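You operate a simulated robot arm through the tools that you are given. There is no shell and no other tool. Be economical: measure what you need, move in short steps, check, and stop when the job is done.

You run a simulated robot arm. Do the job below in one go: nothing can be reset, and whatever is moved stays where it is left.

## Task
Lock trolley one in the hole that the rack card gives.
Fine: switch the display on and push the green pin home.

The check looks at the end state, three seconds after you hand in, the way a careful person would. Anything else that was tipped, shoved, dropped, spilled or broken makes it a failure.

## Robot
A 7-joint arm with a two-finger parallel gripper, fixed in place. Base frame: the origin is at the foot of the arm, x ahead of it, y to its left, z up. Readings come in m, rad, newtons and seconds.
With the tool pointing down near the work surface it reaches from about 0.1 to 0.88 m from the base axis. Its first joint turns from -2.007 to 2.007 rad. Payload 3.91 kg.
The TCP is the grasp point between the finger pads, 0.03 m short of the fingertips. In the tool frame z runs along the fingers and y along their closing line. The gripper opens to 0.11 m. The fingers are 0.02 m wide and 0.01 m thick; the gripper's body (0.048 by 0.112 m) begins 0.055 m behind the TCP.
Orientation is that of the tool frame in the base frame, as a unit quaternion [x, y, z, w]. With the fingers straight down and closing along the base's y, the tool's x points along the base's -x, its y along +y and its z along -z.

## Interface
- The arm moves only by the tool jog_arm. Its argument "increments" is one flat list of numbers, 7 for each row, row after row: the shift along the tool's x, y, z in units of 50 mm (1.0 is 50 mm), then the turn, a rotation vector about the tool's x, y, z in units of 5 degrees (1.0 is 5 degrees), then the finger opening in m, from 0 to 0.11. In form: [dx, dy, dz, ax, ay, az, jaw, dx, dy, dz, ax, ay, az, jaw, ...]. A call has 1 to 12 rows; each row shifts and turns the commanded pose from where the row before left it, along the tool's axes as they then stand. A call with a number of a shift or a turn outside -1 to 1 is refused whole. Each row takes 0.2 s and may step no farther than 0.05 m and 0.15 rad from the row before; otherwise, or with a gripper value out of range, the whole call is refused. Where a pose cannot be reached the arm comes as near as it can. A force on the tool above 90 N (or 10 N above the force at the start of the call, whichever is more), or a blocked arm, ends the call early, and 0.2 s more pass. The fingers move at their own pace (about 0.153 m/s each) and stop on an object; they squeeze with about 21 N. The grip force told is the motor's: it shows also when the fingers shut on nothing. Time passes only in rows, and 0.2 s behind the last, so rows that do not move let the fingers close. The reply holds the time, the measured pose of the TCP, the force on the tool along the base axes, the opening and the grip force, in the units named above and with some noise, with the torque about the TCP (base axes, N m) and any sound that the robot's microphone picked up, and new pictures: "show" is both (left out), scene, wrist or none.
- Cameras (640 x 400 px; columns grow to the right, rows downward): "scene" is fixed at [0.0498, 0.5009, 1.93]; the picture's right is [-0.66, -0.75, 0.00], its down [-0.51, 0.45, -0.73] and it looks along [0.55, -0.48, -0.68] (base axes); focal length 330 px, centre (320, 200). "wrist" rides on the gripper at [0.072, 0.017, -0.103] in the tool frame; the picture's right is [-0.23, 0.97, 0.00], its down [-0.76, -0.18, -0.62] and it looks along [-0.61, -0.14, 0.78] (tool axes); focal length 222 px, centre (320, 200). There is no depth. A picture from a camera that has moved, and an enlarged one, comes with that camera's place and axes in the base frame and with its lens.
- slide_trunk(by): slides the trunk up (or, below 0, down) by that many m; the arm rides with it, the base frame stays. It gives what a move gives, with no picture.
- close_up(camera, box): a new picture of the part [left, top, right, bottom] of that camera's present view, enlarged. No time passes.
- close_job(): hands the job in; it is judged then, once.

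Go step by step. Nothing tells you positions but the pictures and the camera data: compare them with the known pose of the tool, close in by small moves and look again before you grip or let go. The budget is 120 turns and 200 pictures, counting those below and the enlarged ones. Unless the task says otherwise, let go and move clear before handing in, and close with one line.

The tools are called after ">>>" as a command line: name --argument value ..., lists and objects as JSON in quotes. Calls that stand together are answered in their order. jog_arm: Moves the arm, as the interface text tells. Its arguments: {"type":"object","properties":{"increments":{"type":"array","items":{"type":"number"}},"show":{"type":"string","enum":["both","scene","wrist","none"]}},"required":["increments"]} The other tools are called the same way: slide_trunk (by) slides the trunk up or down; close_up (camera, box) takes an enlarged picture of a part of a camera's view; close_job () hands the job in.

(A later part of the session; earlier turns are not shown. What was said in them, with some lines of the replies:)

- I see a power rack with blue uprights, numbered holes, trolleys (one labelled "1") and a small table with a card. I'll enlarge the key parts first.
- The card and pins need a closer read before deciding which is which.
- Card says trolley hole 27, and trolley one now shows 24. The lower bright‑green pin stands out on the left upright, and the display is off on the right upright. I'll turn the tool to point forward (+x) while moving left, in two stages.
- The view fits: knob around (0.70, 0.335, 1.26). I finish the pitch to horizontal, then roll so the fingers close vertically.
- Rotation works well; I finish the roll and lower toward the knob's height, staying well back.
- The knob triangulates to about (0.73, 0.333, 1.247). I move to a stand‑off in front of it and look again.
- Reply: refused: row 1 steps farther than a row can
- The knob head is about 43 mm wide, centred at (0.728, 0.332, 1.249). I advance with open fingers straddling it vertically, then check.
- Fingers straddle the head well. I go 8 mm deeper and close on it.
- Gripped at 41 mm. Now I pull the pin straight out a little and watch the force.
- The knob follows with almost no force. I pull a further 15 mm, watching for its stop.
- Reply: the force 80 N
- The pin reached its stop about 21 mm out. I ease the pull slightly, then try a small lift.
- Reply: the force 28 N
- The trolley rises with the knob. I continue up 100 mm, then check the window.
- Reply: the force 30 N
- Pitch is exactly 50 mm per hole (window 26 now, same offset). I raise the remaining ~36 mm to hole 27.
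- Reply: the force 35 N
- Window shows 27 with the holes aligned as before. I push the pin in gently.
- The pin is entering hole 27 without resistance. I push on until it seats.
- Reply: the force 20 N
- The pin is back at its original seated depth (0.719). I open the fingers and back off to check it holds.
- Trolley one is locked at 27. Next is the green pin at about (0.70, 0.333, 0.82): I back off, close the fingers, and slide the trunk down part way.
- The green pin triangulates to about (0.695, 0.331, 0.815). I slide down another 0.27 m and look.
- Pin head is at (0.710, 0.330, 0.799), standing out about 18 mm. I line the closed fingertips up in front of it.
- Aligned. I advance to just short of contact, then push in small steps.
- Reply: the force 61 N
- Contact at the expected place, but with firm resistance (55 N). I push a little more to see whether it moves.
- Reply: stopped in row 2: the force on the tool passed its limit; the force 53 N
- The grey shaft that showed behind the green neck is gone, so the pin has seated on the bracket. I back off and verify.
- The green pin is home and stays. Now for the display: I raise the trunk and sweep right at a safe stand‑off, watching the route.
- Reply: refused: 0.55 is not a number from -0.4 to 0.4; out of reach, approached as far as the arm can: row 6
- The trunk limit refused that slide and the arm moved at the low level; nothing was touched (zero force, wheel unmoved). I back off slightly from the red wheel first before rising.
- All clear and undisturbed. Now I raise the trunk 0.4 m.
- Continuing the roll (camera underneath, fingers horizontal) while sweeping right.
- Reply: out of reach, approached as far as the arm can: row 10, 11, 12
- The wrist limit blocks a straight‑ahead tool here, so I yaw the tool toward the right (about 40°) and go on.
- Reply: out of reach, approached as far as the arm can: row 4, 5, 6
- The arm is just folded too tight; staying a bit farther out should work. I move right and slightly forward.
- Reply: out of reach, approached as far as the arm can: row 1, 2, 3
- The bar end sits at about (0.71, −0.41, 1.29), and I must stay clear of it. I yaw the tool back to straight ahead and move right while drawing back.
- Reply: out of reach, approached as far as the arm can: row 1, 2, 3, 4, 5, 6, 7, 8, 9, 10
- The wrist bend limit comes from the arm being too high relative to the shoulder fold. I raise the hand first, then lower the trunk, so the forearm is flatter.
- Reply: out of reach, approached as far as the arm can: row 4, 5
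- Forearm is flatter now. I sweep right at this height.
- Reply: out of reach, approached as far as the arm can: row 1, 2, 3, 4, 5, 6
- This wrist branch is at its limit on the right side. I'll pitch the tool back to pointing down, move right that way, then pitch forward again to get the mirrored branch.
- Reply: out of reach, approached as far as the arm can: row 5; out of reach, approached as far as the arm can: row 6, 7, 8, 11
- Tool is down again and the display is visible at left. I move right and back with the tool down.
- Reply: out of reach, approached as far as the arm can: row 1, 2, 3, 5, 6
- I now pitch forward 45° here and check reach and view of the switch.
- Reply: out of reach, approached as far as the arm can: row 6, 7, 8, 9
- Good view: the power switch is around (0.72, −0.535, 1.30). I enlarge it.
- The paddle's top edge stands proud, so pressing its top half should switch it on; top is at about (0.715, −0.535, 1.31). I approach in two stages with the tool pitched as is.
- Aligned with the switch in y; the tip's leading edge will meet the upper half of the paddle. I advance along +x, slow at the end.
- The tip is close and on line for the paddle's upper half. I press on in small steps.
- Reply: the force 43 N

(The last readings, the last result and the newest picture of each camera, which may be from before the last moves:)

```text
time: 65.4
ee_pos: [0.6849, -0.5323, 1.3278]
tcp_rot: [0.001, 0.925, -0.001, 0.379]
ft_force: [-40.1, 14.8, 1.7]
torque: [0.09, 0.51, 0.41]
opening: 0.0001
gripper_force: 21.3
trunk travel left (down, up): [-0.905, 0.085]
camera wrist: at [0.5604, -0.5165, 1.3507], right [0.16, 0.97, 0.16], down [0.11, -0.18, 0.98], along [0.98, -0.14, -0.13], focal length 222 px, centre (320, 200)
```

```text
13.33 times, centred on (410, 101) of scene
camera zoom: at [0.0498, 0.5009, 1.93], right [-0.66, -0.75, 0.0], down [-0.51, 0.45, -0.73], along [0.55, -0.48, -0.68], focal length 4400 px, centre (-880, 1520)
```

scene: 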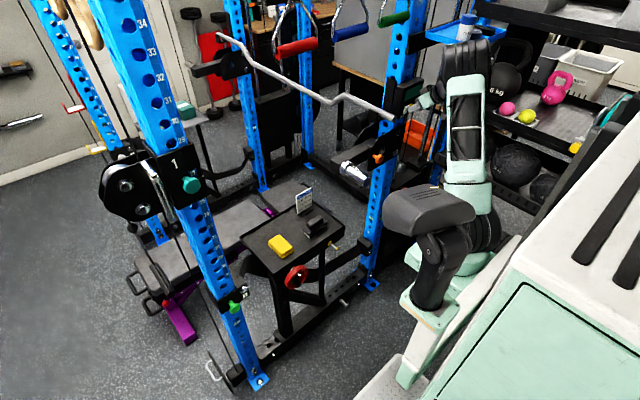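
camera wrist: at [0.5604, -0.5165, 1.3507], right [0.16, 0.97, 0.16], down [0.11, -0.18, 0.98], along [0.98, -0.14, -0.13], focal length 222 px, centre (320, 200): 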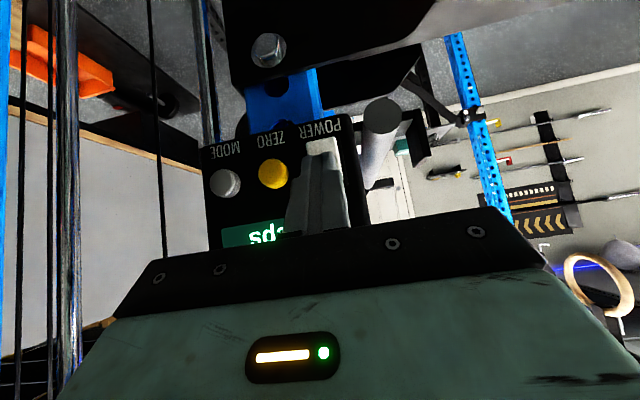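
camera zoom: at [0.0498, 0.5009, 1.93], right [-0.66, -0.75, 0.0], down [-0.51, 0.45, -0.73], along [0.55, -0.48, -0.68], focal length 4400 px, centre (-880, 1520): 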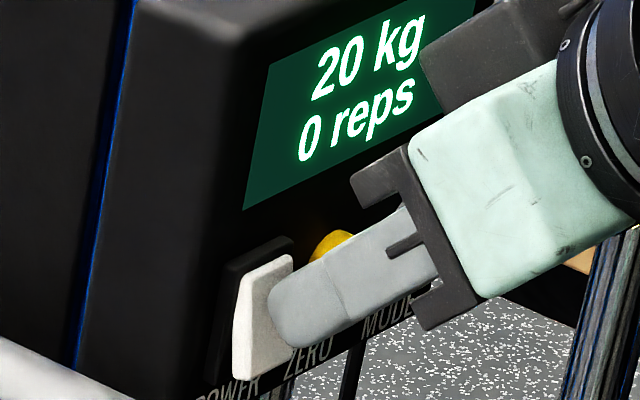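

The display is on ("20 kg, 0 reps"). I back straight off and check that everything is at rest.

>>> jog_arm --increments '[0.3, 0, -0.3, 0, 0, 0, 0, 0.5, 0, -0.5, 0, 0, 0, 0, 0.5, 0, -0.5, 0, 0, 0, 0, 0, 0, -0.6, 0, 0, 0, 0]'

>>> close_up --camera "scene" --box '[376, 66, 456, 116]'

>>> close_up --camera "scene" --box '[90, 130, 250, 230]'

>>> close_up --camera "scene" --box '[190, 170, 390, 330]'

```text
time: 66.4
ee_pos: [0.58, -0.5315, 1.3507]
tcp_rot: [-0.001, 0.925, -0.001, 0.381]
ft_force: [-0.4, 0.3, -0.3]
torque: [0.0, -0.02, -0.02]
opening: 0.0003
gripper_force: 20.8
trunk travel left (down, up): [-0.905, 0.085]
camera wrist: at [0.4559, -0.5161, 1.3725], right [0.16, 0.97, 0.16], down [0.1, -0.18, 0.98], along [0.98, -0.14, -0.13], focal length 222 px, centre (320, 200)
```

scene: 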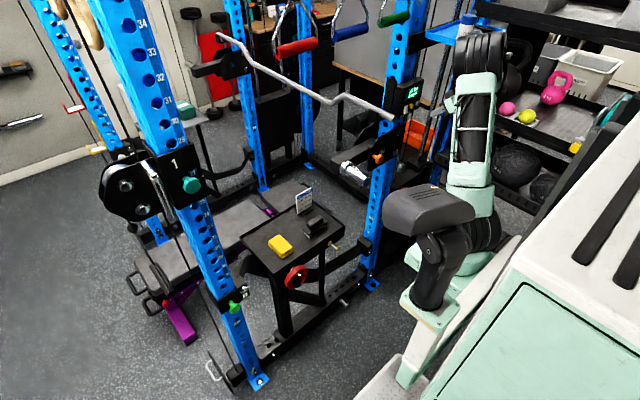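
wrist: 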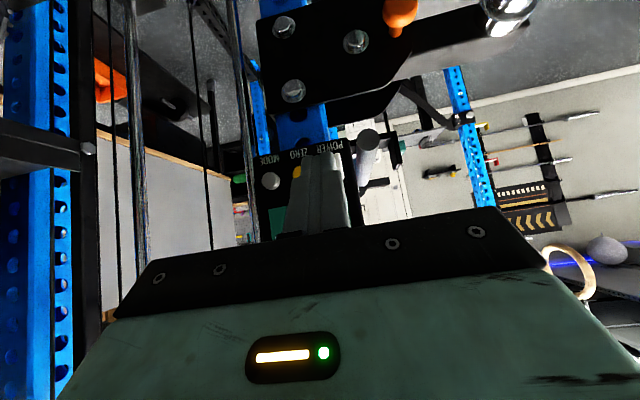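

```text
8.00 times, centred on (416, 91) of scene
camera zoom: at [0.0498, 0.5009, 1.93], right [-0.66, -0.75, 0.0], down [-0.51, 0.45, -0.73], along [0.55, -0.48, -0.68], focal length 2640 px, centre (-448, 1072)
```

zoom: 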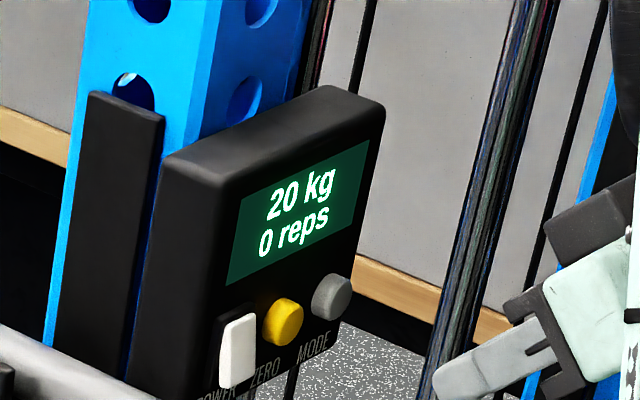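

```text
4.00 times, centred on (170, 180) of scene
camera zoom: at [0.0498, 0.5009, 1.93], right [-0.66, -0.75, 0.0], down [-0.51, 0.45, -0.73], along [0.55, -0.48, -0.68], focal length 1320 px, centre (920, 280)
```

zoom: 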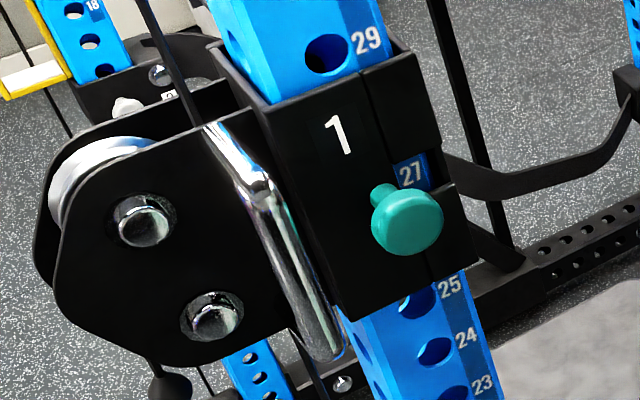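

```text
2.50 times, centred on (290, 250) of scene
camera zoom: at [0.0498, 0.5009, 1.93], right [-0.66, -0.75, 0.0], down [-0.51, 0.45, -0.73], along [0.55, -0.48, -0.68], focal length 825 px, centre (395, 75)
```

zoom: 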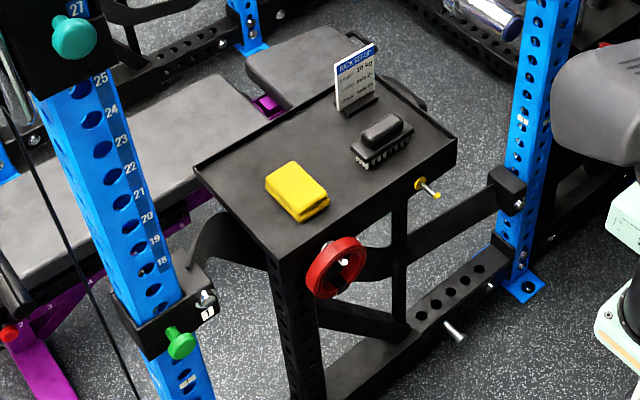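

Trolley one is locked with 27 in its window, the green pin is seated, the display is lit, and nothing else has moved. The arm is clear, so I hand in.

>>> close_job

```text
The job is handed in.
```

Trolley one is locked in hole 27 as the rack card says, the green pin is pushed home and the display is on. The arm is clear and nothing else was disturbed.
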